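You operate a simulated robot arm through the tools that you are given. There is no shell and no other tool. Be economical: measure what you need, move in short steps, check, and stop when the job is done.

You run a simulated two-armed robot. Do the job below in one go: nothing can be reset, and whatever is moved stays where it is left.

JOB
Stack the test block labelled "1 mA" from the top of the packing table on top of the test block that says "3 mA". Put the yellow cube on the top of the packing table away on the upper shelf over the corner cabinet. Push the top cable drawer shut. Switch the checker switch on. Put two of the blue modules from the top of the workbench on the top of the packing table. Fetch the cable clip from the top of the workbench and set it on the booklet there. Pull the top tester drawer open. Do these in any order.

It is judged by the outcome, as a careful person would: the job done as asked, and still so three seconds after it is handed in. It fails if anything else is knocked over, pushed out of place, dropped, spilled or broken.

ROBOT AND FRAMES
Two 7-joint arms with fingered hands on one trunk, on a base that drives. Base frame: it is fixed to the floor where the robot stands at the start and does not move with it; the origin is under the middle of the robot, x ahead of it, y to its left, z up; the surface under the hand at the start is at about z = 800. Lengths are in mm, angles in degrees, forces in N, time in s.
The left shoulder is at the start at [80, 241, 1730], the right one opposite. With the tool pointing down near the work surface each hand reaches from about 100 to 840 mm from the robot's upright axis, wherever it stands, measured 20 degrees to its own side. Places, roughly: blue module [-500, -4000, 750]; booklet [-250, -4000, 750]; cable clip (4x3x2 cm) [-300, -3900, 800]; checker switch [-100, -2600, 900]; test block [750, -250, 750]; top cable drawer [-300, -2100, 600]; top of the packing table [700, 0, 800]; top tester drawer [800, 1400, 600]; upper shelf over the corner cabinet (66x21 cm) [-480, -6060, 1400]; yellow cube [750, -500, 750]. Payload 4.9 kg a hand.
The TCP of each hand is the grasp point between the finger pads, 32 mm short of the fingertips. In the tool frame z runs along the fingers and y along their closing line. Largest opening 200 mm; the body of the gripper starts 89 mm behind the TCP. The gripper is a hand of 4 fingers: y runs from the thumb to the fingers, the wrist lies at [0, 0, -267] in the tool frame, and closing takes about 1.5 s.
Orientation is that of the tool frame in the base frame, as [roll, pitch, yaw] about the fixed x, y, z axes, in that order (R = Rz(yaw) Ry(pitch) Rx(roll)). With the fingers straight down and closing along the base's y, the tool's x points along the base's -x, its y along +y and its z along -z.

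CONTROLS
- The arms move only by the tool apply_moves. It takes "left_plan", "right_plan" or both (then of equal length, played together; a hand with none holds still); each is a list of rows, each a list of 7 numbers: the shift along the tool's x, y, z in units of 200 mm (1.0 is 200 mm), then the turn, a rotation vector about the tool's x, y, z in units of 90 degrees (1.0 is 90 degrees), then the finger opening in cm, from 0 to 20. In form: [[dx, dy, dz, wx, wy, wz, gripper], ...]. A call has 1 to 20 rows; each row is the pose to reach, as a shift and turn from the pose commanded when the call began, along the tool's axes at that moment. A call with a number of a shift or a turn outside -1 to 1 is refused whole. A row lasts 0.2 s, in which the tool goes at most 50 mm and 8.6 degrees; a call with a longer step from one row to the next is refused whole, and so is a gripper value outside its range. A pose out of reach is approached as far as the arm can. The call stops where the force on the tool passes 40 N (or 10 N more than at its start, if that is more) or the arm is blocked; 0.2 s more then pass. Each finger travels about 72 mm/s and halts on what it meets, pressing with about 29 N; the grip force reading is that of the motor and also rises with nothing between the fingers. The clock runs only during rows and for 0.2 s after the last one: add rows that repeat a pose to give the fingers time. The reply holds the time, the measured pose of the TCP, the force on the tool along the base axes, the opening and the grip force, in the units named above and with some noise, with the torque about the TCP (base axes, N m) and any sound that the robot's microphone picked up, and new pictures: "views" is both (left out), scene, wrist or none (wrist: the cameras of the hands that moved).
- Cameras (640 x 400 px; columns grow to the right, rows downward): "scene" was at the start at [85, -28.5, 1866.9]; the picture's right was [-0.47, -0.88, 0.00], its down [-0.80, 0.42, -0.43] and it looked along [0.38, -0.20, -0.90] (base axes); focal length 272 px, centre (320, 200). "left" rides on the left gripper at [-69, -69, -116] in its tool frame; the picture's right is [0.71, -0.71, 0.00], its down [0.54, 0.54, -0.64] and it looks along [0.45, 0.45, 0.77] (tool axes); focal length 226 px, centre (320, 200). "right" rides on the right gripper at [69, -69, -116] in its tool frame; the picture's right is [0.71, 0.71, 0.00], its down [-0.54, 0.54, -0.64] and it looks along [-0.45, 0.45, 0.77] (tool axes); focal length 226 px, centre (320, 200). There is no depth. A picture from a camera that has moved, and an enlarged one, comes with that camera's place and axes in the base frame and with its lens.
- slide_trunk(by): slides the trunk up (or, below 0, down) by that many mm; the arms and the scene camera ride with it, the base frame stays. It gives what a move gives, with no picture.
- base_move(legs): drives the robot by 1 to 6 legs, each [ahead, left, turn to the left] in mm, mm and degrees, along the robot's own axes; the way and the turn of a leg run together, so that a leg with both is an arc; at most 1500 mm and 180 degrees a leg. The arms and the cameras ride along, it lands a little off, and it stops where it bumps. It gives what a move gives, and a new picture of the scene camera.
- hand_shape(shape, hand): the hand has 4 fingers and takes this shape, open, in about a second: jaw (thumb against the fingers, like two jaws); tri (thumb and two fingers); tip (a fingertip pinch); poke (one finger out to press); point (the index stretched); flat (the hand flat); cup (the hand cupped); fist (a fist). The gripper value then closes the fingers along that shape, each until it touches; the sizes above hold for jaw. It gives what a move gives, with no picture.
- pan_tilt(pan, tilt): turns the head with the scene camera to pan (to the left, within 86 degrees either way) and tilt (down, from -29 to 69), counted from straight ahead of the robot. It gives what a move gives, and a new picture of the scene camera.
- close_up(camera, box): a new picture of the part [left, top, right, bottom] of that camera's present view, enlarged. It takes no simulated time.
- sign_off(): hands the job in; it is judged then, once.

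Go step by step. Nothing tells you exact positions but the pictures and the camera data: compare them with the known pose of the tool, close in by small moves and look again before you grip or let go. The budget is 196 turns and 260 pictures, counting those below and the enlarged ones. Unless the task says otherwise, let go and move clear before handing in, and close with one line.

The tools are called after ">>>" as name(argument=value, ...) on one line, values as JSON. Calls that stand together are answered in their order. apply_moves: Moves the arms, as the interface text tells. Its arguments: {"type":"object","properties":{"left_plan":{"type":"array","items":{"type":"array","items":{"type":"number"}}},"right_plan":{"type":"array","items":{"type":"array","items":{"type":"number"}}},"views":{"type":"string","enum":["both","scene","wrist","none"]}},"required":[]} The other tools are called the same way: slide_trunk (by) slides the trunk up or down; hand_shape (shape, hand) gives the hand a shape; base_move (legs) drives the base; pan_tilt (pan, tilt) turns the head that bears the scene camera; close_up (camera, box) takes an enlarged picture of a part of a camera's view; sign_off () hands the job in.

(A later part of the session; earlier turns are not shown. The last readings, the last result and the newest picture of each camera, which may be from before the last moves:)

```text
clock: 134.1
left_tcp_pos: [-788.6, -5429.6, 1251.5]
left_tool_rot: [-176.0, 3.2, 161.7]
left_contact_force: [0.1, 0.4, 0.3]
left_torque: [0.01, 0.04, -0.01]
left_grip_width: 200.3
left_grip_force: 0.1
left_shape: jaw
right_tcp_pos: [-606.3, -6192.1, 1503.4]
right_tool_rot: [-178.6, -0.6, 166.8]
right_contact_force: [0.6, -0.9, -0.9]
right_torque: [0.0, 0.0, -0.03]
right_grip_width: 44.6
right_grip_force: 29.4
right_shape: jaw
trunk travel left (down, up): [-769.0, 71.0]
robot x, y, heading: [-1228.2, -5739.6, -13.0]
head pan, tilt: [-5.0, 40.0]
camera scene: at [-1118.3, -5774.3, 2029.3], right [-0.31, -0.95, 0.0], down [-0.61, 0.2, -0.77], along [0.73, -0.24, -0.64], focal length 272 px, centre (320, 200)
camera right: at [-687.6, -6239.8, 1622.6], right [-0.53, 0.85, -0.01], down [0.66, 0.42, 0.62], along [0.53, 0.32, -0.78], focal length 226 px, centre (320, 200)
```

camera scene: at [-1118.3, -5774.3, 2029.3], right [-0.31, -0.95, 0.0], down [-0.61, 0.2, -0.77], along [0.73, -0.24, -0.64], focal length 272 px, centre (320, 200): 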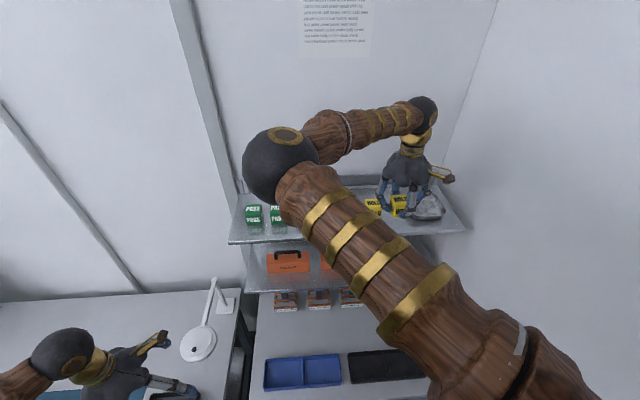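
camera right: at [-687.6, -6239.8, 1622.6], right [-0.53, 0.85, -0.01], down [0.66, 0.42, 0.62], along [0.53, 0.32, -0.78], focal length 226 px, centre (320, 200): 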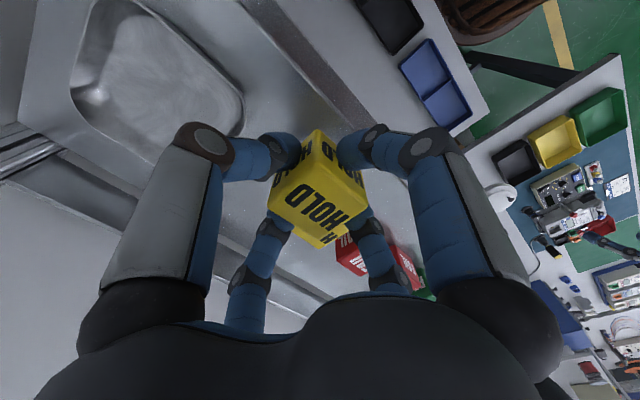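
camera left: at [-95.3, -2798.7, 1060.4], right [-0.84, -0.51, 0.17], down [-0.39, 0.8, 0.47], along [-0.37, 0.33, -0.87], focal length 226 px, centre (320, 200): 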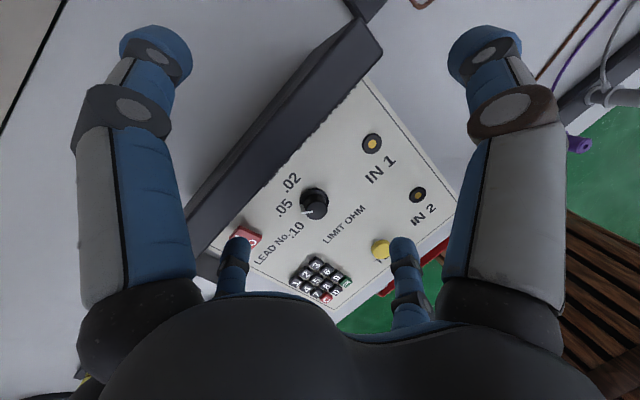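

The target spot is clear between the HOLD cube and the dish. Lowering slowly to contact.

>>> apply_moves(right_plan=[[0, 0, 0.15, 0, 0, 0, 3], [0, 0, 0.25, 0, 0, 0, 3], [0, 0, 0.29, 0, 0, 0, 3], [0, 0, 0.32, 0, 0, 0, 3], [0, 0, 0.35, 0, 0, 0, 3], [0, 0, 0.38, 0, 0, 0, 3]], views="wrist")

```text
clock: 135.4
left_tcp_pos: [-793.3, -5427.3, 1252.3]
left_tool_rot: [-176.0, 3.4, 161.8]
left_contact_force: [0.4, 0.1, 1.0]
left_torque: [0.0, 0.04, -0.03]
left_grip_width: 200.0
left_grip_force: 0.1
left_shape: jaw
right_tcp_pos: [-609.7, -6193.8, 1441.4]
right_tool_rot: [-178.2, 0.1, 166.8]
right_contact_force: [-3.9, 5.0, 23.1]
right_torque: [0.2, 0.05, -0.05]
right_grip_width: 45.4
right_grip_force: 28.9
right_shape: jaw
trunk travel left (down, up): [-769.0, 71.0]
robot x, y, heading: [-1229.8, -5739.8, -12.8]
head pan, tilt: [-5.0, 40.0]
stopped in row 6 (right hand): the force on the tool passed its limit at 46 N (the readings are from after the stop); the commanded pose is now the measured one
camera right: at [-691.8, -6240.1, 1559.6], right [-0.53, 0.85, -0.02], down [0.66, 0.42, 0.63], along [0.54, 0.31, -0.78], focal length 226 px, centre (320, 200)
```

right: 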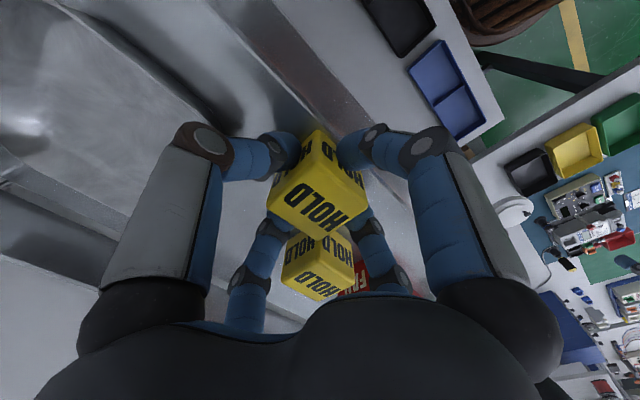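

>>> close_up(camera="right", box=[200, 20, 440, 200])

```text
2.22 times, centred on (320, 110) of right
camera zoom: at [-691.8, -6240.1, 1559.6], right [-0.53, 0.85, -0.02], down [0.66, 0.42, 0.63], along [0.54, 0.31, -0.78], focal length 502 px, centre (320, 400)
```

zoom: 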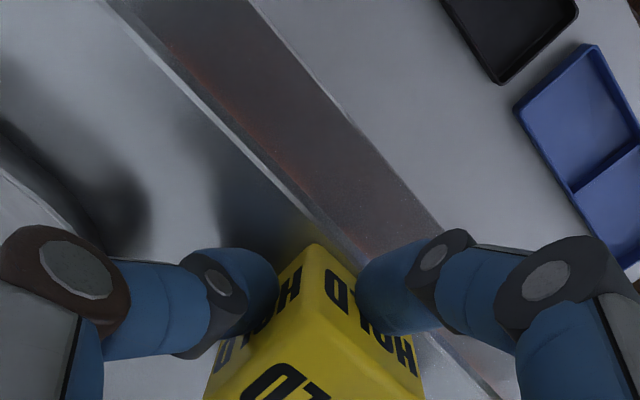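

The front face is only ~8 mm from the shelf edge; I'll lift slightly, shift 14 mm back, and set down again.

>>> apply_moves(right_plan=[[0, 0, -0.05, 0, 0, 0, 3], [-0.04, 0, -0.05, 0, 0, 0, 3], [-0.08, 0, -0.05, 0, 0, 0, 3], [-0.08, 0, -0.02, 0, 0, 0, 3], [-0.08, 0, -0.005, 0, 0, 0, 3]], views="none")

>>> close_up(camera="right", box=[200, 20, 440, 200])

```text
clock: 136.6
left_tcp_pos: [-793.1, -5428.9, 1253.3]
left_tool_rot: [-176.0, 3.5, 161.8]
left_contact_force: [-1.0, 0.7, 0.5]
left_torque: [-0.01, -0.03, 0.0]
left_grip_width: 200.0
left_grip_force: 0.0
left_shape: jaw
right_tcp_pos: [-592.7, -6197.4, 1441.9]
right_tool_rot: [-178.2, 0.0, 166.8]
right_contact_force: [3.5, -1.9, 15.7]
right_torque: [0.0, -0.18, 0.06]
right_grip_width: 45.3
right_grip_force: 29.4
right_shape: jaw
trunk travel left (down, up): [-769.0, 71.0]
robot x, y, heading: [-1230.8, -5738.9, -12.9]
head pan, tilt: [-5.0, 40.0]
```

```text
2.22 times, centred on (320, 110) of right
camera zoom: at [-675.6, -6244.1, 1559.9], right [-0.53, 0.85, -0.02], down [0.66, 0.42, 0.63], along [0.54, 0.31, -0.78], focal length 502 px, centre (320, 400)
```

zoom: 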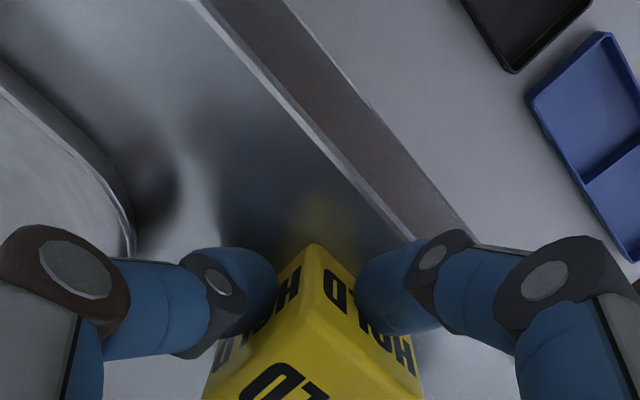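

Well inside the edge. Release and rise straight up.

>>> apply_moves(right_plan=[[0, 0, -0.01, 0, 0, 0, 4.5], [0, 0, -0.01, 0, 0, 0, 6], [0, 0, -0.01, 0, 0, 0, 7], [0, 0, -0.01, 0, 0, 0, 7], [0, 0, -0.15, 0, 0, 0, 7], [0, 0, -0.35, 0, 0, 0, 7], [0, 0, -0.55, 0, 0, 0, 8], [0, 0, -0.75, 0, 0, 0, 8]], views="wrist")

```text
clock: 138.4
left_tcp_pos: [-793.3, -5428.7, 1252.6]
left_tool_rot: [-176.1, 3.5, 161.8]
left_contact_force: [0.1, 0.0, 0.2]
left_torque: [0.03, 0.0, 0.03]
left_grip_width: 199.9
left_grip_force: 0.1
left_shape: jaw
right_tcp_pos: [-590.2, -6195.2, 1588.8]
right_tool_rot: [-178.2, -0.2, 166.8]
right_contact_force: [1.2, -0.3, -0.5]
right_torque: [0.01, -0.04, 0.0]
right_grip_width: 79.6
right_grip_force: 0.0
right_shape: jaw
trunk travel left (down, up): [-769.0, 71.0]
robot x, y, heading: [-1231.8, -5738.7, -13.0]
head pan, tilt: [-5.0, 40.0]
camera right: at [-672.4, -6241.1, 1707.5], right [-0.53, 0.85, -0.02], down [0.66, 0.42, 0.62], along [0.54, 0.32, -0.78], focal length 226 px, centre (320, 200)
```

right: 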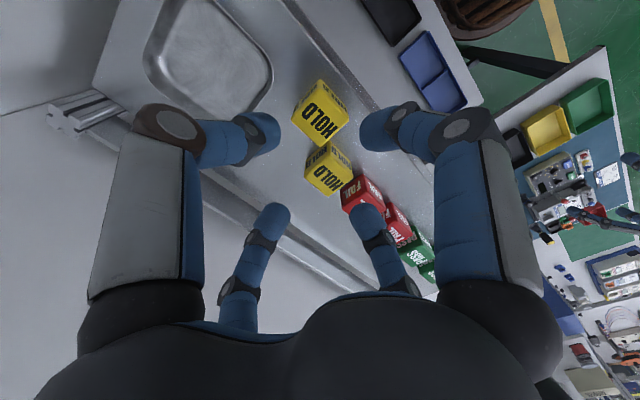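

The cube is safely on the shelf. Back off and drive left to the workbench.

>>> base_move(legs=[[-560, 0, 0], [0, 1000, 0], [0, 840, 0]])

>>> apply_moves(right_plan=[[0, -0.2, 0, 0, 0, 0, 12], [0.1, -0.4, 0, 0, 0, 0, 12], [0.25, -0.58, 0.05, 0, 0, 0, 12], [0.4, -0.76, 0.1, 0, 0, 0, 12], [0.55, -0.9, 0.2, 0, 0, 0, 12], [0.7, -1, 0.35, 0, 0, 0, 12], [0.85, -1, 0.5, 0, 0, 0, 12]], views="none")

>>> pan_tilt(pan=5, tilt=40)

```text
clock: 150.4
left_tcp_pos: [-917.2, -3507.0, 1252.9]
left_tool_rot: [-176.2, 3.4, 162.0]
left_contact_force: [-0.2, 0.4, -0.4]
left_torque: [-0.01, 0.0, 0.01]
left_grip_width: 199.8
left_grip_force: 0.0
left_shape: jaw
right_tcp_pos: [-713.5, -4272.9, 1588.4]
right_tool_rot: [-178.3, -0.2, 167.0]
right_contact_force: [0.8, -0.3, -0.5]
right_torque: [0.02, -0.02, 0.0]
right_grip_width: 79.6
right_grip_force: 0.0
right_shape: jaw
trunk travel left (down, up): [-769.0, 71.0]
robot x, y, heading: [-1354.6, -3819.7, -12.7]
head pan, tilt: [-5.0, 40.0]
camera scene: at [-1244.8, -3853.1, 2029.4], right [-0.3, -0.95, 0.0], down [-0.61, 0.2, -0.77], along [0.73, -0.23, -0.64], focal length 272 px, centre (320, 200)
```

scene: 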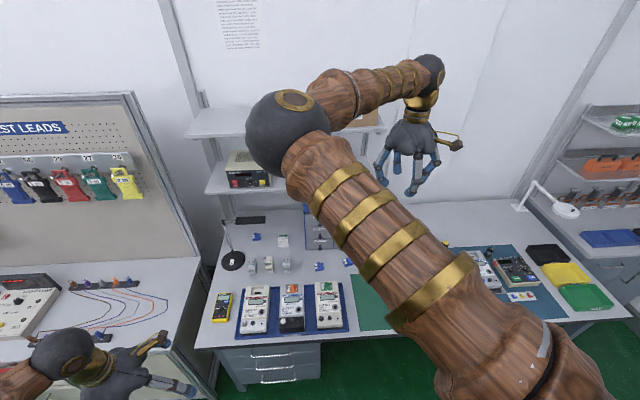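

```text
clock: 152.0
left_tcp_pos: [-917.3, -3505.2, 1251.5]
left_tool_rot: [-176.0, 3.5, 162.0]
left_contact_force: [0.0, 0.5, 0.6]
left_torque: [0.0, -0.02, -0.02]
left_grip_width: 200.1
left_grip_force: 0.1
left_shape: jaw
right_tcp_pos: [-925.3, -4430.9, 1494.9]
right_tool_rot: [-178.2, -0.2, 167.1]
right_contact_force: [-0.8, 0.4, 0.7]
right_torque: [-0.01, -0.03, 0.03]
right_grip_width: 119.5
right_grip_force: 0.0
right_shape: jaw
trunk travel left (down, up): [-769.0, 71.0]
robot x, y, heading: [-1359.0, -3818.5, -12.5]
head pan, tilt: [-5.0, 40.0]
```

```text
clock: 152.7
left_tcp_pos: [-917.2, -3505.7, 1253.0]
left_tool_rot: [-176.1, 3.4, 162.0]
left_contact_force: [-0.2, 0.3, 0.1]
left_torque: [-0.01, 0.02, 0.01]
left_grip_width: 200.3
left_grip_force: 0.0
left_shape: jaw
right_tcp_pos: [-924.4, -4431.4, 1494.8]
right_tool_rot: [-178.2, -0.2, 166.9]
right_contact_force: [-0.2, 0.7, -0.1]
right_torque: [-0.03, 0.01, 0.01]
right_grip_width: 119.6
right_grip_force: 0.1
right_shape: jaw
trunk travel left (down, up): [-769.0, 71.0]
robot x, y, heading: [-1354.5, -3820.7, -12.8]
head pan, tilt: [5.0, 40.0]
camera scene: at [-1241.4, -3836.1, 2029.5], right [-0.13, -0.99, 0.0], down [-0.64, 0.09, -0.77], along [0.76, -0.1, -0.64], focal length 272 px, centre (320, 200)
```

scene: 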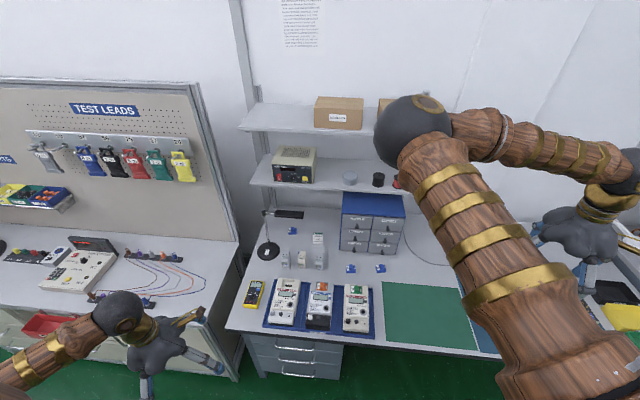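

>>> close_up(camera="scene", box=[235, 190, 415, 300])

```text
3.56 times, centred on (325, 245) of scene
camera zoom: at [-1241.4, -3836.1, 2029.5], right [-0.13, -0.99, 0.0], down [-0.64, 0.09, -0.77], along [0.76, -0.1, -0.64], focal length 966 px, centre (302, 40)
```

zoom: 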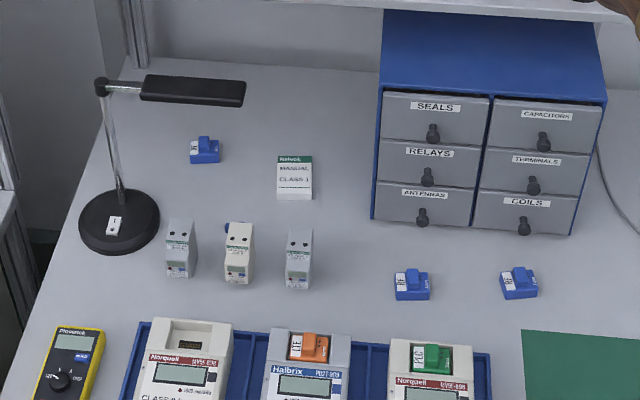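

Booklet is at about (-153,-3966) under the shelf edge; a small blue thing hides behind the middle grey device near (-246,-3848) – probably the clip. Lower the trunk and drive closer to look with the left wrist camera.

>>> slide_trunk(by=-270)

>>> base_move(legs=[[320, 0, 0]])

```text
clock: 155.5
left_tcp_pos: [-916.8, -3506.4, 983.0]
left_tool_rot: [-176.1, 3.4, 161.9]
left_contact_force: [-0.1, 1.2, -0.4]
left_torque: [-0.01, 0.01, 0.01]
left_grip_width: 199.7
left_grip_force: 0.1
left_shape: jaw
right_tcp_pos: [-924.0, -4432.3, 1225.2]
right_tool_rot: [-178.2, -0.2, 167.0]
right_contact_force: [-0.5, -0.1, 0.6]
right_torque: [-0.02, 0.01, -0.01]
right_grip_width: 119.6
right_grip_force: 0.1
right_shape: jaw
trunk travel left (down, up): [-499.0, 341.0]
robot x, y, heading: [-1356.8, -3821.7, -12.8]
head pan, tilt: [5.0, 40.0]
```

```text
clock: 157.6
left_tcp_pos: [-603.6, -3574.0, 984.9]
left_tool_rot: [-176.1, 3.5, 162.2]
left_contact_force: [0.1, 0.3, 0.7]
left_torque: [0.01, -0.03, -0.02]
left_grip_width: 200.1
left_grip_force: 0.0
left_shape: jaw
right_tcp_pos: [-608.7, -4499.8, 1225.3]
right_tool_rot: [-178.2, -0.2, 167.3]
right_contact_force: [-0.1, 0.0, 0.4]
right_torque: [0.01, -0.03, 0.01]
right_grip_width: 119.7
right_grip_force: 0.0
right_shape: jaw
trunk travel left (down, up): [-499.0, 341.0]
robot x, y, heading: [-1040.1, -3891.0, -12.3]
head pan, tilt: [5.0, 40.0]
camera scene: at [-929.1, -3905.4, 1759.7], right [-0.13, -0.99, 0.0], down [-0.64, 0.08, -0.77], along [0.76, -0.1, -0.64], focal length 272 px, centre (320, 200)
```

scene: 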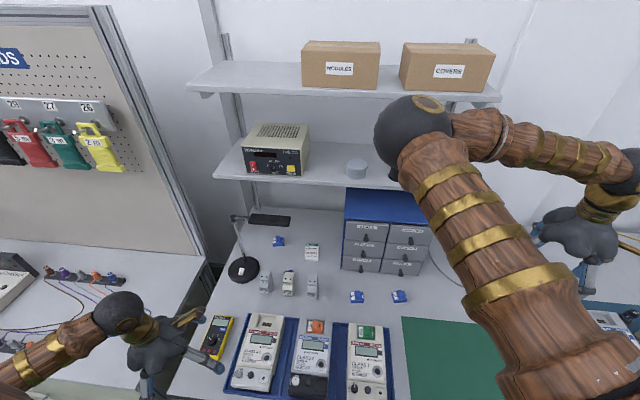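

The lamp head overhangs the clip, so I'll need a tilted approach with few fingers. Check the "tip" pinch shape on the left hand.

>>> hand_shape(hand="left", shape="tip")

>>> close_up(camera="left", box=[0, 0, 640, 400])

>>> close_up(camera="scene", box=[220, 200, 340, 320])

```text
clock: 158.5
left_tcp_pos: [-602.8, -3575.5, 981.6]
left_tool_rot: [-176.1, 3.4, 162.3]
left_contact_force: [-0.5, 0.5, -0.4]
left_torque: [0.02, 0.04, 0.01]
left_grip_width: 199.8
left_grip_force: 0.1
left_shape: tip
right_tcp_pos: [-606.6, -4501.2, 1224.1]
right_tool_rot: [-178.2, -0.2, 167.3]
right_contact_force: [-0.4, 1.0, 0.4]
right_torque: [0.01, 0.02, 0.0]
right_grip_width: 119.5
right_grip_force: 0.1
right_shape: jaw
trunk travel left (down, up): [-499.0, 341.0]
robot x, y, heading: [-1038.6, -3886.9, -12.7]
head pan, tilt: [5.0, 40.0]
```

```text
1.00 times, centred on (320, 200) of left (not enlarged: the box is as wide or as high as the picture)
camera zoom: at [-562.8, -3650.3, 1106.4], right [-0.89, -0.46, 0.01], down [-0.37, 0.73, 0.57], along [-0.26, 0.51, -0.82], focal length 226 px, centre (320, 200)
```

zoom: 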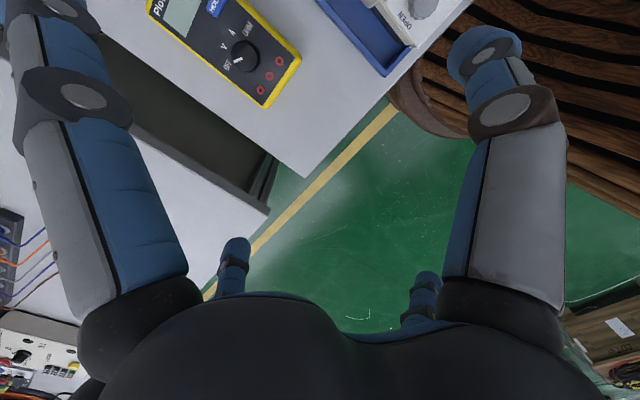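

```text
3.33 times, centred on (280, 260) of scene
camera zoom: at [-925.6, -3906.2, 1759.4], right [-0.13, -0.99, 0.0], down [-0.64, 0.08, -0.77], along [0.76, -0.1, -0.64], focal length 906 px, centre (453, 0)
```

zoom: 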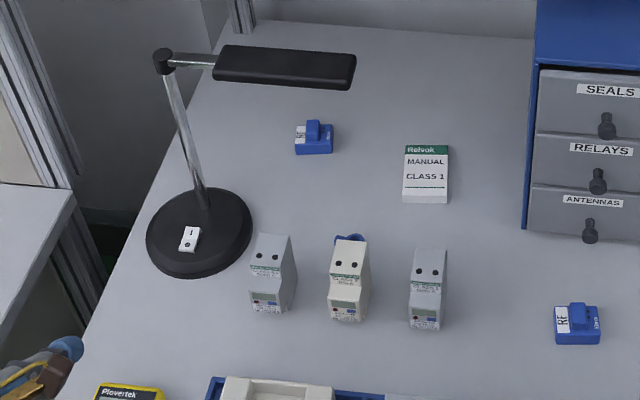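

The clip is a blue saddle right behind the middle device. I'll bring the left hand to the right of it (clear of the lamp) so its wrist camera looks back at the clip.

>>> apply_moves(left_plan=[[0, -0.2, -0.1, -0.02, 0.02, -0.02, 20], [0, -0.4, -0.15, -0.04, 0.038, -0.05, 20], [0, -0.62, -0.2, -0.04, 0.038, -0.05, 20], [0, -0.84, -0.25, -0.04, 0.038, -0.05, 20], [0, -1, -0.3, -0.04, 0.038, -0.05, 20]], views="none")

>>> apply_moves(left_plan=[[0, -0.2, 0, 0, 0, 0, 20], [0, -0.4, 0, 0, 0, 0, 20], [-0.1, -0.6, 0, 0, 0, 0, 20], [-0.3, -0.65, 0, 0, 0, 0, 20], [-0.5, -0.65, 0, 0, 0, 0, 20], [-0.7, -0.65, 0, 0, 0, 0, 20], [-0.9, -0.65, 0, 0, 0, 0, 20]], views="scene")

```text
clock: 159.7
left_tcp_pos: [-646.7, -3767.1, 1043.4]
left_tool_rot: [-179.7, -0.5, 166.6]
left_contact_force: [0.7, -0.2, -1.0]
left_torque: [0.06, -0.03, 0.01]
left_grip_width: 199.8
left_grip_force: 0.2
left_shape: tip
left hand out of reach, approached as far as the arm can: row 3, 4, 5
right_tcp_pos: [-605.8, -4501.8, 1223.5]
right_tool_rot: [-178.2, -0.3, 167.2]
right_contact_force: [0.3, -1.3, -0.6]
right_torque: [0.02, 0.06, 0.0]
right_grip_width: 119.8
right_grip_force: 0.0
right_shape: jaw
trunk travel left (down, up): [-499.0, 341.0]
robot x, y, heading: [-1038.5, -3891.3, -12.3]
head pan, tilt: [5.0, 40.0]
```

```text
clock: 161.3
left_tcp_pos: [-499.0, -3933.4, 1044.0]
left_tool_rot: [-179.6, -0.2, 166.7]
left_contact_force: [0.7, -0.4, 0.0]
left_torque: [0.01, -0.02, -0.01]
left_grip_width: 200.0
left_grip_force: 0.1
left_shape: tip
right_tcp_pos: [-607.0, -4500.9, 1222.4]
right_tool_rot: [-178.4, -0.3, 167.1]
right_contact_force: [-0.1, 0.0, 0.4]
right_torque: [-0.02, 0.0, -0.01]
right_grip_width: 119.5
right_grip_force: 0.0
right_shape: jaw
trunk travel left (down, up): [-499.0, 341.0]
robot x, y, heading: [-1039.2, -3888.4, -12.5]
head pan, tilt: [5.0, 40.0]
camera scene: at [-925.0, -3907.1, 1759.3], right [-0.13, -0.99, 0.0], down [-0.64, 0.08, -0.77], along [0.76, -0.1, -0.64], focal length 272 px, centre (320, 200)
```

scene: 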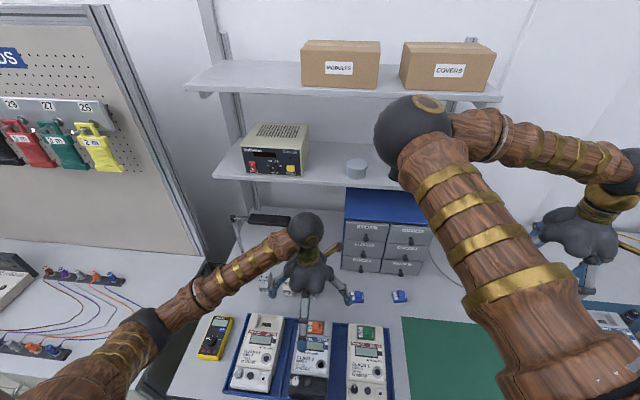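

>>> apply_moves(left_plan=[[-0.2, 0, 0, 0, 0, 0, 20], [-0.4, 0, 0, 0, 0, 0, 20], [-0.6, 0, 0, 0, 0, 0, 20], [-0.8, 0, 0, 0, 0, 0, 20]], views="wrist")

```text
clock: 162.3
left_tcp_pos: [-344.0, -3971.3, 1041.7]
left_tool_rot: [-179.6, -0.3, 166.6]
left_contact_force: [0.8, 0.5, -0.7]
left_torque: [0.03, 0.05, 0.01]
left_grip_width: 200.1
left_grip_force: 0.0
left_shape: tip
right_tcp_pos: [-608.1, -4501.8, 1222.3]
right_tool_rot: [-178.3, -0.4, 167.2]
right_contact_force: [-0.2, 0.1, -1.0]
right_torque: [0.04, 0.0, 0.01]
right_grip_width: 119.5
right_grip_force: 0.1
right_shape: jaw
trunk travel left (down, up): [-499.0, 341.0]
robot x, y, heading: [-1042.6, -3889.1, -12.5]
head pan, tilt: [5.0, 40.0]
camera left: at [-292.8, -4052.8, 1157.4], right [-0.85, -0.52, 0.01], down [-0.4, 0.66, 0.64], along [-0.34, 0.54, -0.77], focal length 226 px, centre (320, 200)
```

left: 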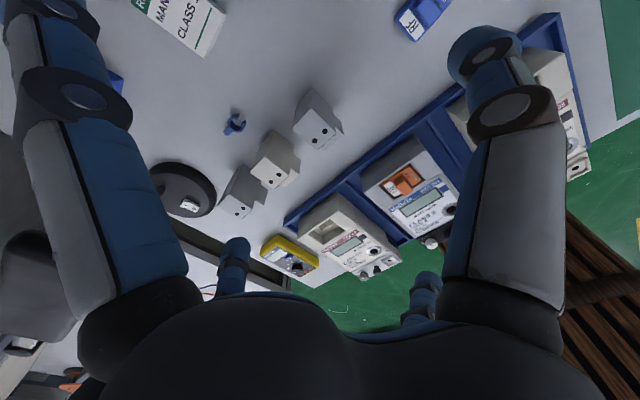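

>>> close_up(camera="left", box=[120, 0, 360, 220])

```text
1.82 times, centred on (240, 110) of left
camera zoom: at [-292.8, -4052.8, 1157.4], right [-0.85, -0.52, 0.01], down [-0.4, 0.66, 0.64], along [-0.34, 0.54, -0.77], focal length 411 px, centre (466, 364)
```

zoom: 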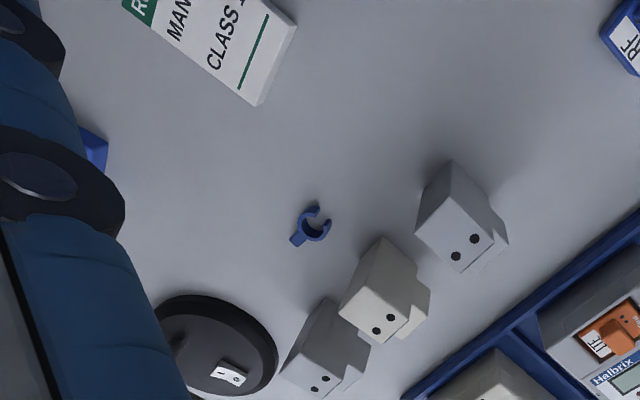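

The clip lies at about (-253,-3874), 25 mm behind the device. Test how the "tip" shape closes (in the air).

>>> apply_moves(left_plan=[[0, 0, 0, 0, 0, 0, 14], [0, 0, 0, 0, 0, 0, 10], [0, 0, 0, 0, 0, 0, 6], [0, 0, 0, 0, 0, 0, 6], [0, 0, 0, 0, 0, 0, 6], [0, 0, 0, 0, 0, 0, 6]], views="wrist")

```text
clock: 163.7
left_tcp_pos: [-345.8, -3970.0, 1042.7]
left_tool_rot: [-179.6, -0.1, 166.7]
left_contact_force: [0.5, 1.3, -0.2]
left_torque: [-0.02, 0.02, 0.01]
left_grip_width: 60.8
left_grip_force: 0.0
left_shape: tip
right_tcp_pos: [-608.2, -4499.9, 1224.4]
right_tool_rot: [-178.3, -0.2, 167.2]
right_contact_force: [-0.3, -0.6, -0.1]
right_torque: [-0.02, 0.0, -0.01]
right_grip_width: 119.7
right_grip_force: 0.1
right_shape: jaw
trunk travel left (down, up): [-499.0, 341.0]
robot x, y, heading: [-1038.0, -3891.6, -12.7]
head pan, tilt: [5.0, 40.0]
camera left: at [-293.7, -4051.9, 1158.3], right [-0.85, -0.52, 0.01], down [-0.4, 0.66, 0.64], along [-0.34, 0.54, -0.77], focal length 226 px, centre (320, 200)
```

left: 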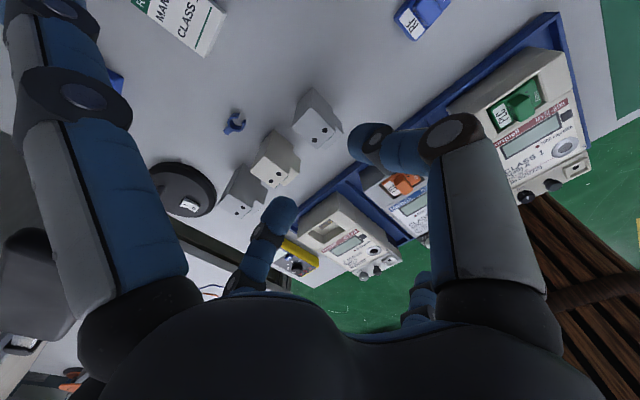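

In "tip" only the two lateral fingers close; the others stay spread fore and aft, straddling the device. I'll lean the hand 18° to the right to clear the lamp, set 75 mm opening and move over the clip at a safe height.

>>> apply_moves(left_plan=[[0, 0, 0, -0.07, 0, 0, 8], [0, 0, 0, -0.14, 0, 0, 7.5], [0, 0, 0, -0.2, 0, 0, 7.5], [0, 0, 0, -0.2, 0, 0, 7.5]], views="none")

```text
clock: 164.7
left_tcp_pos: [-344.3, -3970.8, 1041.7]
left_tool_rot: [162.5, -0.2, 166.5]
left_contact_force: [-0.7, -1.0, 0.0]
left_torque: [-0.02, 0.0, 0.0]
left_grip_width: 75.3
left_grip_force: 0.1
left_shape: tip
right_tcp_pos: [-607.6, -4500.2, 1225.4]
right_tool_rot: [-178.2, -0.3, 167.2]
right_contact_force: [0.2, -0.7, 0.3]
right_torque: [-0.02, 0.03, -0.03]
right_grip_width: 119.9
right_grip_force: 0.0
right_shape: jaw
trunk travel left (down, up): [-499.0, 341.0]
robot x, y, heading: [-1042.2, -3888.6, -12.5]
head pan, tilt: [5.0, 40.0]
```

>>> apply_moves(left_plan=[[-0.08, 0.1, 0.16, 0, 0, 0, 7.5], [-0.16, 0.2, 0.32, 0, 0, 0, 7.5], [-0.25, 0.3, 0.48, 0, 0, 0, 7.5], [-0.334, 0.4, 0.64, 0, 0, 0, 7.5], [-0.334, 0.4, 0.66, 0, 0, 0, 7.5]], views="both")

```text
clock: 165.7
left_tcp_pos: [-266.9, -3890.4, 955.8]
left_tool_rot: [162.3, -0.1, 166.2]
left_contact_force: [-11.3, -1.6, 4.7]
left_torque: [0.2, -1.4, 0.03]
left_grip_width: 75.2
left_grip_force: 0.1
left_shape: tip
right_tcp_pos: [-612.5, -4501.3, 1226.6]
right_tool_rot: [-178.1, -0.1, 167.2]
right_contact_force: [0.9, -0.2, -0.3]
right_torque: [-0.01, -0.05, 0.02]
right_grip_width: 119.6
right_grip_force: 0.0
right_shape: jaw
trunk travel left (down, up): [-499.0, 341.0]
robot x, y, heading: [-1041.9, -3886.4, -12.4]
head pan, tilt: [5.0, 40.0]
stopped in row 4 (left hand): the force on the tool passed its limit at 85 N (the readings are from after the stop); the commanded pose is now the measured one
camera scene: at [-932.8, -3907.1, 1759.8], right [-0.13, -0.99, 0.0], down [-0.63, 0.08, -0.77], along [0.76, -0.1, -0.64], focal length 272 px, centre (320, 200)
camera left: at [-224.1, -4003.6, 1045.2], right [-0.85, -0.49, -0.21], down [-0.45, 0.44, 0.78], along [-0.28, 0.76, -0.59], focal length 226 px, centre (320, 200)
```

scene: 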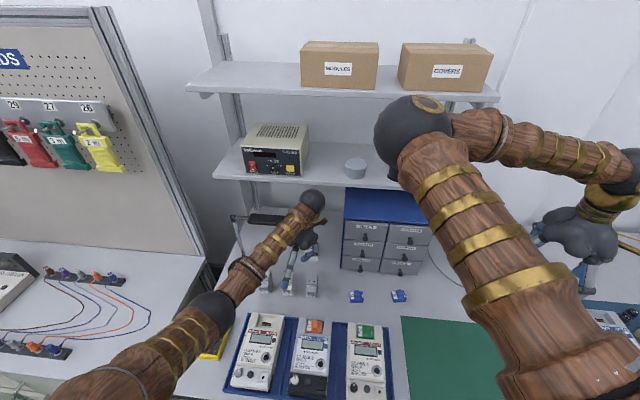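
left: 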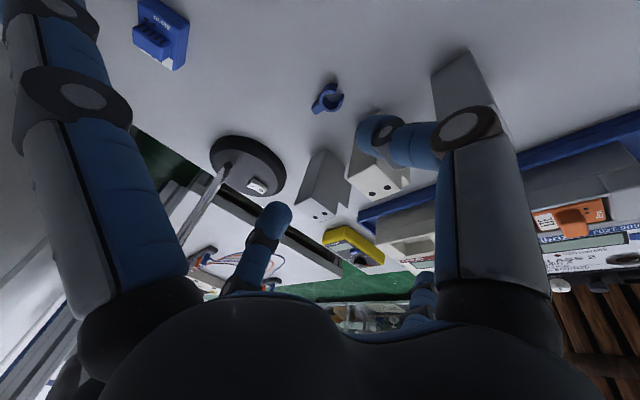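

Something (the wrist lever, likely on the shelf's front edge) made contact; nothing appears displaced. Back off, lower first, then go forward.

>>> apply_moves(left_plan=[[0.15, 0, 0, 0, 0, 0, 7.5], [0.25, 0, 0.05, 0, 0, 0, 7.5], [0.25, -0.03, 0.12, 0, 0, 0, 7.5], [0.15, 0, 0.17, 0, 0, 0, 7.5], [0.04, 0.03, 0.2, 0, 0, 0, 7.5], [-0.05, 0.054, 0.2, 0, 0, 0, 7.5], [-0.05, 0.054, 0.2, 0, 0, 0, 7.5]], views="wrist")

```text
clock: 167.3
left_tcp_pos: [-248.6, -3868.1, 915.6]
left_tool_rot: [162.5, -0.4, 166.2]
left_contact_force: [0.4, -0.3, -10.9]
left_torque: [0.19, 0.19, 0.03]
left_grip_width: 75.1
left_grip_force: 0.0
left_shape: tip
right_tcp_pos: [-607.2, -4500.5, 1223.9]
right_tool_rot: [-178.3, -0.3, 167.3]
right_contact_force: [0.2, -0.2, 0.3]
right_torque: [-0.01, 0.0, 0.01]
right_grip_width: 119.3
right_grip_force: 0.0
right_shape: jaw
trunk travel left (down, up): [-499.0, 341.0]
robot x, y, heading: [-1040.5, -3890.5, -12.3]
head pan, tilt: [5.0, 40.0]
camera left: at [-204.4, -3981.2, 1006.0], right [-0.85, -0.49, -0.21], down [-0.45, 0.44, 0.78], along [-0.29, 0.75, -0.59], focal length 226 px, centre (320, 200)
```

left: 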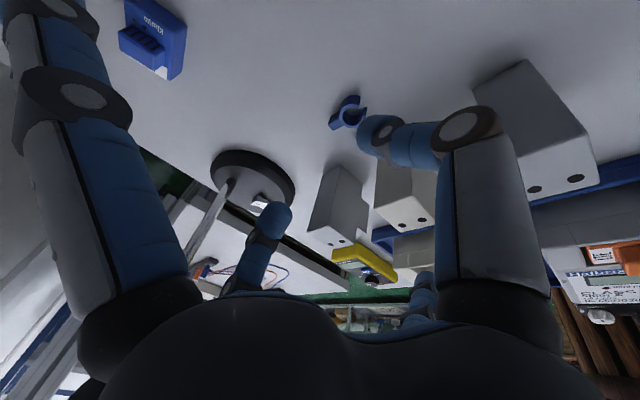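

>>> close_up(camera="scene", box=[210, 160, 370, 310])

```text
2.67 times, centred on (290, 235) of scene
camera zoom: at [-925.0, -3906.1, 1759.2], right [-0.13, -0.99, 0.0], down [-0.64, 0.08, -0.77], along [0.76, -0.1, -0.64], focal length 724 px, centre (400, 107)
```

zoom: 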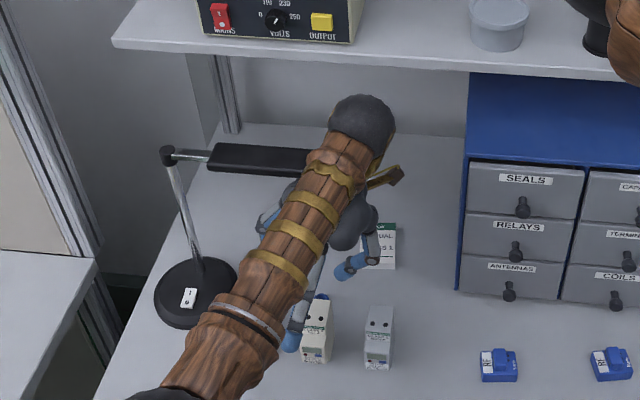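

Lamp and other things look unmoved. Continue down 40 mm and watch the force.

>>> apply_moves(left_plan=[[0.01, -0.03, 0.1, 0, 0, 0, 7.5], [0.01, -0.06, 0.2, 0, 0, 0, 7.5], [0.01, -0.06, 0.2, 0, 0, 0, 7.5]], views="wrist")

```text
clock: 168.1
left_tcp_pos: [-249.2, -3867.3, 875.6]
left_tool_rot: [162.3, -0.2, 166.2]
left_contact_force: [0.9, -0.1, -0.5]
left_torque: [0.0, -0.02, 0.02]
left_grip_width: 75.2
left_grip_force: 0.1
left_shape: tip
right_tcp_pos: [-607.1, -4501.0, 1225.0]
right_tool_rot: [-178.2, -0.2, 167.2]
right_contact_force: [-0.3, 0.2, 0.5]
right_torque: [0.0, -0.01, -0.05]
right_grip_width: 119.4
right_grip_force: 0.0
right_shape: jaw
trunk travel left (down, up): [-499.0, 341.0]
robot x, y, heading: [-1037.3, -3885.3, -12.6]
head pan, tilt: [5.0, 40.0]
camera left: at [-206.3, -3980.7, 965.1], right [-0.85, -0.49, -0.21], down [-0.45, 0.44, 0.78], along [-0.29, 0.75, -0.59], focal length 226 px, centre (320, 200)
```

left: 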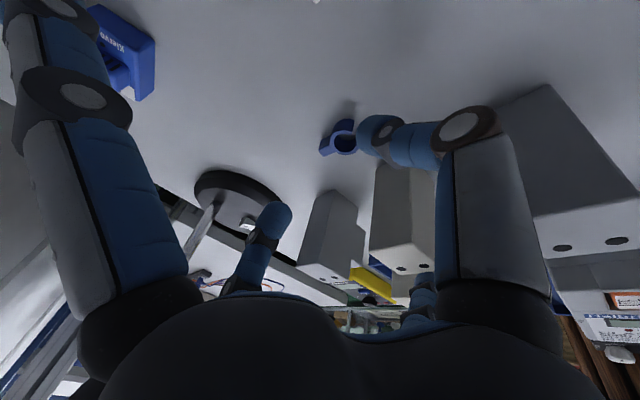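

>>> close_up(camera="left", box=[300, 90, 420, 180])

```text
4.44 times, centred on (360, 135) of left
camera zoom: at [-206.3, -3980.7, 965.1], right [-0.85, -0.49, -0.21], down [-0.45, 0.44, 0.78], along [-0.29, 0.75, -0.59], focal length 1005 px, centre (142, 489)
```

zoom: 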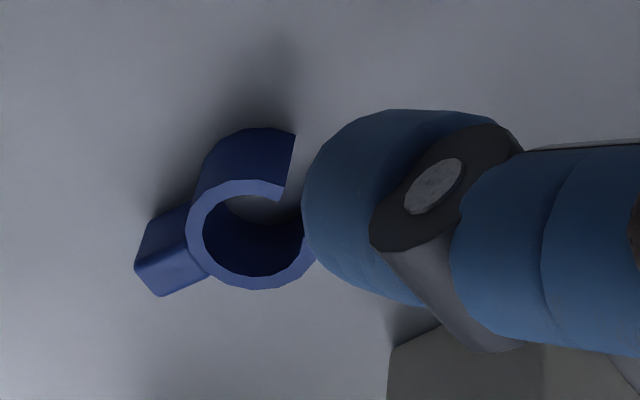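

The clip is a ring with foot lying flat, ~20 mm tall. I'll reduce the lean to 12° and lower to 15 mm above gripping height, then check.

>>> apply_moves(left_plan=[[0, -0.05, 0, 0.03, 0, 0, 7], [0.005, -0.09, 0.03, 0.067, 0, 0, 6.5], [0.005, -0.095, 0.07, 0.067, 0, 0, 6.5], [0.005, -0.095, 0.07, 0.067, 0, 0, 6.5]], views="wrist")

```text
clock: 169.1
left_tcp_pos: [-254.3, -3881.0, 857.1]
left_tool_rot: [168.5, -0.2, 166.2]
left_contact_force: [0.0, 0.3, -0.3]
left_torque: [0.02, 0.01, 0.03]
left_grip_width: 65.1
left_grip_force: 0.0
left_shape: tip
right_tcp_pos: [-607.4, -4501.4, 1224.0]
right_tool_rot: [-178.4, -0.2, 167.3]
right_contact_force: [-0.6, 0.4, 0.3]
right_torque: [0.0, 0.01, -0.01]
right_grip_width: 119.6
right_grip_force: 0.0
right_shape: jaw
trunk travel left (down, up): [-499.0, 341.0]
robot x, y, heading: [-1039.4, -3889.4, -12.6]
head pan, tilt: [5.0, 40.0]
camera left: at [-209.0, -3984.4, 956.6], right [-0.85, -0.5, -0.14], down [-0.43, 0.52, 0.74], along [-0.3, 0.69, -0.66], focal length 226 px, centre (320, 200)
```

left: 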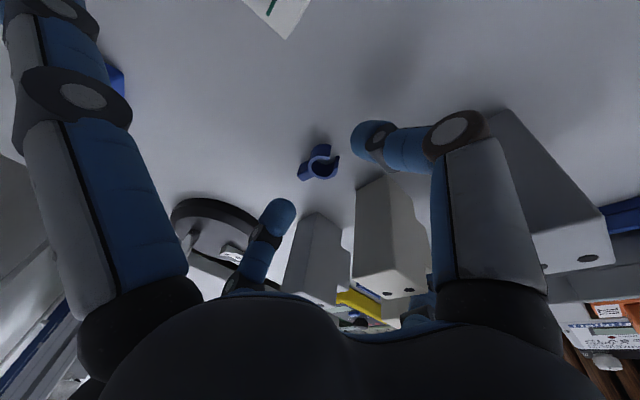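

Well aligned. Lower 14 mm and close.

>>> apply_moves(left_plan=[[-0.012, -0.01, 0.035, 0, 0, 0, 6.5], [-0.012, -0.014, 0.069, 0, 0, 0, 6.5], [-0.012, -0.014, 0.069, 0, 0, 0, 5], [-0.012, -0.014, 0.069, 0, 0, 0, 3.5], [-0.012, -0.014, 0.069, 0, 0, 0, 2], [-0.012, -0.014, 0.069, 0, 0, 0, 2], [-0.012, -0.014, 0.069, 0, 0, 0, 2]], views="wrist")

```text
clock: 170.7
left_tcp_pos: [-252.2, -3882.1, 844.7]
left_tool_rot: [168.4, -0.1, 166.2]
left_contact_force: [-0.2, 0.8, 16.8]
left_torque: [0.22, 1.62, -0.06]
left_grip_width: 20.3
left_grip_force: 0.0
left_shape: tip
right_tcp_pos: [-610.3, -4501.8, 1224.1]
right_tool_rot: [-178.4, -0.2, 167.2]
right_contact_force: [0.1, -0.2, 0.5]
right_torque: [-0.01, -0.07, -0.03]
right_grip_width: 119.5
right_grip_force: 0.0
right_shape: jaw
trunk travel left (down, up): [-499.0, 341.0]
robot x, y, heading: [-1039.6, -3890.7, -12.9]
head pan, tilt: [5.0, 40.0]
camera left: at [-207.4, -3985.4, 944.4], right [-0.85, -0.5, -0.14], down [-0.43, 0.52, 0.74], along [-0.3, 0.69, -0.66], focal length 226 px, centre (320, 200)
```

left: 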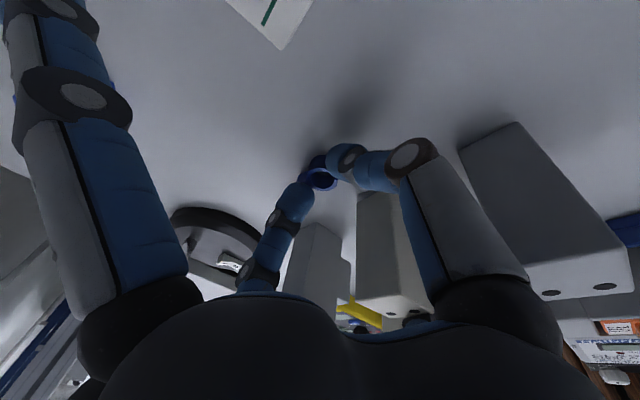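

>>> close_up(camera="left", box=[260, 110, 420, 230])

```text
3.33 times, centred on (340, 170) of left
camera zoom: at [-207.4, -3985.4, 944.4], right [-0.85, -0.5, -0.14], down [-0.43, 0.52, 0.74], along [-0.3, 0.69, -0.66], focal length 754 px, centre (253, 300)
```

zoom: 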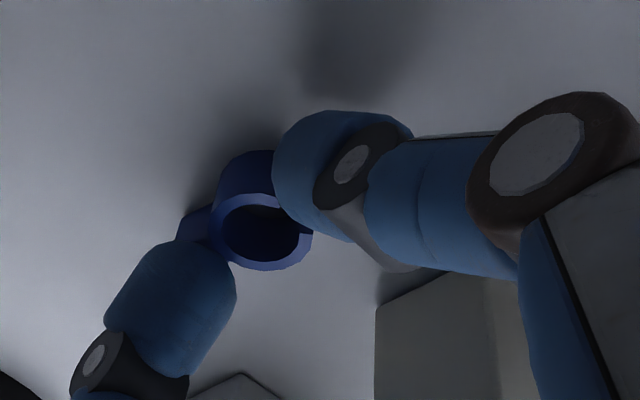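

The fingers closed just above the clip – a spread finger rested on the device side first. I'll open, lift and back out, switch to the four-finger "jaw" turned 45° so its fingers pass the device.

>>> apply_moves(left_plan=[[0, 0, 0, 0, 0, 0, 4], [0, 0, 0, 0, 0, 0, 7], [0, 0.03, -0.12, 0, 0, 0, 7.5], [0, 0.06, -0.3, 0, 0, 0, 7.5], [0.2, 0.06, -0.38, 0, 0, 0, 7.5], [0.4, 0.06, -0.5, 0, 0, 0, 7.5], [0.4, 0.06, -0.65, 0, 0, 0, 7.5]], views="none")

>>> hand_shape(hand="left", shape="jaw")

>>> apply_moves(left_plan=[[0, 0, 0, 0, 0, 0.09, 16], [0, 0, 0, 0, 0, 0.18, 12], [0, 0, 0, 0, 0, 0.27, 8], [0, 0, 0, 0, 0, 0.36, 7], [0, 0, 0, 0, 0, 0.45, 7], [0, 0, 0, 0, 0, 0.5, 7], [0, 0, 0, 0, 0, 0.5, 7]], views="both")

```text
clock: 172.3
left_tcp_pos: [-332.3, -3879.0, 973.6]
left_tool_rot: [168.3, -0.3, 166.1]
left_contact_force: [-0.1, -0.8, -0.8]
left_torque: [0.08, -0.04, 0.02]
left_grip_width: 74.9
left_grip_force: 0.0
left_shape: tip
right_tcp_pos: [-605.7, -4501.8, 1223.4]
right_tool_rot: [-178.3, -0.3, 167.2]
right_contact_force: [0.0, -0.2, -0.1]
right_torque: [0.0, 0.03, -0.02]
right_grip_width: 119.4
right_grip_force: 0.1
right_shape: jaw
trunk travel left (down, up): [-499.0, 341.0]
robot x, y, heading: [-1037.6, -3888.6, -12.7]
head pan, tilt: [5.0, 40.0]
```

```text
clock: 173.2
left_tcp_pos: [-331.7, -3876.5, 973.1]
left_tool_rot: [168.5, -0.1, 166.3]
left_contact_force: [1.1, -0.3, -0.9]
left_torque: [0.0, -0.01, 0.0]
left_grip_width: 200.0
left_grip_force: 0.1
left_shape: jaw
right_tcp_pos: [-608.1, -4499.5, 1223.6]
right_tool_rot: [-178.2, -0.2, 167.2]
right_contact_force: [-0.3, 0.7, 0.4]
right_torque: [0.01, 0.03, -0.03]
right_grip_width: 119.3
right_grip_force: 0.0
right_shape: jaw
trunk travel left (down, up): [-499.0, 341.0]
robot x, y, heading: [-1038.2, -3889.9, -12.3]
head pan, tilt: [5.0, 40.0]
```

```text
clock: 174.8
left_tcp_pos: [-332.8, -3877.1, 974.2]
left_tool_rot: [171.9, -8.3, 121.7]
left_contact_force: [0.5, 0.0, -0.4]
left_torque: [-0.02, 0.01, 0.01]
left_grip_width: 70.3
left_grip_force: 0.0
left_shape: jaw
right_tcp_pos: [-608.0, -4501.2, 1225.1]
right_tool_rot: [-178.2, -0.1, 167.3]
right_contact_force: [0.4, -0.2, -0.3]
right_torque: [0.01, 0.0, 0.02]
right_grip_width: 119.6
right_grip_force: 0.1
right_shape: jaw
trunk travel left (down, up): [-499.0, 341.0]
robot x, y, heading: [-1038.4, -3884.9, -12.4]
head pan, tilt: [5.0, 40.0]
camera scene: at [-926.3, -3906.5, 1759.4], right [-0.13, -0.99, 0.0], down [-0.64, 0.08, -0.77], along [0.76, -0.1, -0.64], focal length 272 px, centre (320, 200)
camera left: at [-360.7, -3991.6, 1066.9], right [-0.97, 0.24, 0.0], down [0.15, 0.6, 0.78], along [0.19, 0.76, -0.62], focal length 226 px, centre (320, 200)
```

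scene: 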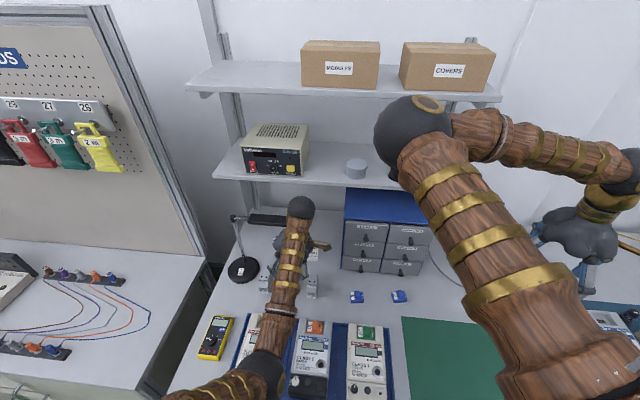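
left: 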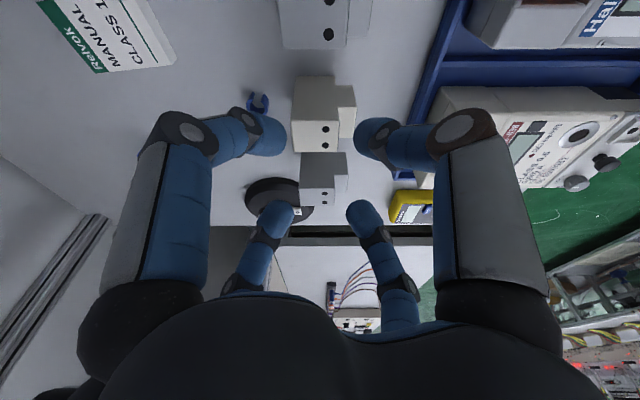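

Excellent view: the clip and device are clearly separated. Lower to z≈920 here, then forward over the clip.

>>> apply_moves(left_plan=[[-0.02, -0.02, 0.13, 0, 0, 0, 7], [-0.039, -0.038, 0.265, 0, 0, 0, 7], [-0.12, 0.08, 0.27, 0, 0, 0, 7], [-0.2, 0.2, 0.276, 0, 0, 0, 7], [-0.255, 0.298, 0.281, 0, 0, 0, 7], [-0.255, 0.298, 0.281, 0, 0, 0, 7]], views="wrist")

```text
clock: 176.2
left_tcp_pos: [-253.5, -3880.5, 920.0]
left_tool_rot: [171.9, -8.4, 121.7]
left_contact_force: [-4.5, -2.0, -3.0]
left_torque: [0.28, -0.68, -0.02]
left_grip_width: 70.3
left_grip_force: 0.0
left_shape: jaw
right_tcp_pos: [-607.8, -4500.2, 1223.8]
right_tool_rot: [-178.3, -0.2, 167.2]
right_contact_force: [-0.1, 0.3, 0.3]
right_torque: [0.0, -0.01, 0.02]
right_grip_width: 119.5
right_grip_force: 0.1
right_shape: jaw
trunk travel left (down, up): [-499.0, 341.0]
robot x, y, heading: [-1042.0, -3887.6, -12.5]
head pan, tilt: [5.0, 40.0]
camera left: at [-280.7, -3994.3, 1012.6], right [-0.97, 0.24, 0.0], down [0.15, 0.6, 0.78], along [0.18, 0.76, -0.62], focal length 226 px, centre (320, 200)
```

left: 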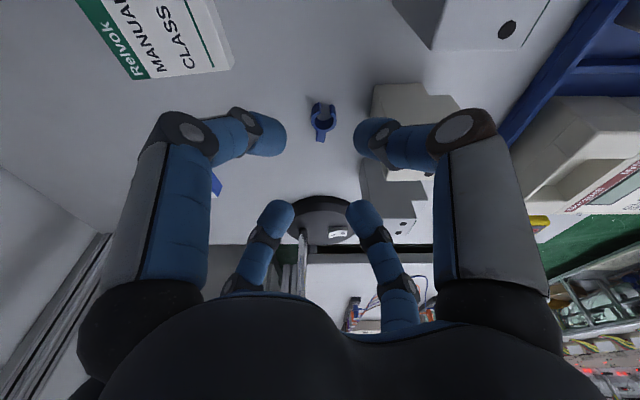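

>>> close_up(camera="scene", box=[210, 160, 370, 310])

```text
2.67 times, centred on (290, 235) of scene
camera zoom: at [-926.6, -3906.8, 1759.4], right [-0.13, -0.99, 0.0], down [-0.64, 0.08, -0.77], along [0.76, -0.1, -0.64], focal length 724 px, centre (400, 107)
```

zoom: 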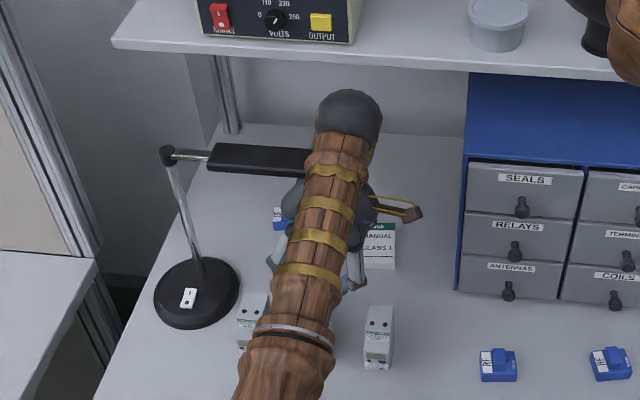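

Lamp unmoved; only a light touch. I'll lean 4° more away from it while descending 40 mm.

>>> apply_moves(left_plan=[[-0.0, -0.0, 0.0, -0.031, 0.032, 0, 7], [-0.015, -0.014, 0.1, -0.031, 0.032, 0, 7], [-0.029, -0.028, 0.196, -0.031, 0.032, 0, 7], [-0.029, -0.028, 0.196, -0.031, 0.032, 0, 7]], views="wrist")

```text
clock: 177.2
left_tcp_pos: [-253.2, -3879.0, 879.7]
left_tool_rot: [169.0, -11.1, 122.4]
left_contact_force: [-0.3, -0.5, 0.0]
left_torque: [0.01, 0.01, 0.02]
left_grip_width: 70.2
left_grip_force: 0.0
left_shape: jaw
right_tcp_pos: [-607.4, -4499.1, 1224.6]
right_tool_rot: [-178.3, -0.2, 167.2]
right_contact_force: [-0.5, -1.2, -0.4]
right_torque: [0.0, -0.01, 0.03]
right_grip_width: 119.6
right_grip_force: 0.0
right_shape: jaw
trunk travel left (down, up): [-499.0, 341.0]
robot x, y, heading: [-1043.2, -3886.6, -12.8]
head pan, tilt: [5.0, 40.0]
camera left: at [-281.7, -4000.3, 964.6], right [-0.97, 0.24, 0.0], down [0.14, 0.55, 0.83], along [0.19, 0.8, -0.56], focal length 226 px, centre (320, 200)
```

left: 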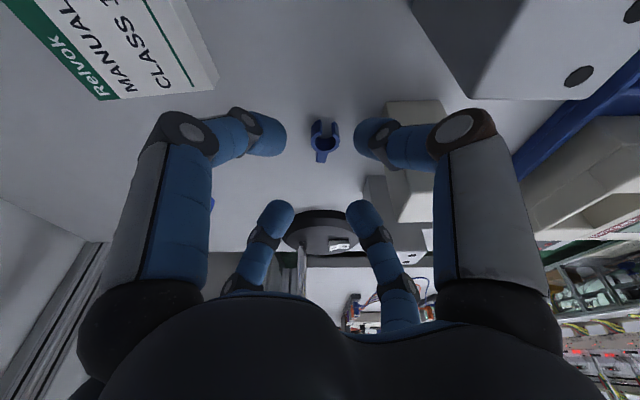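

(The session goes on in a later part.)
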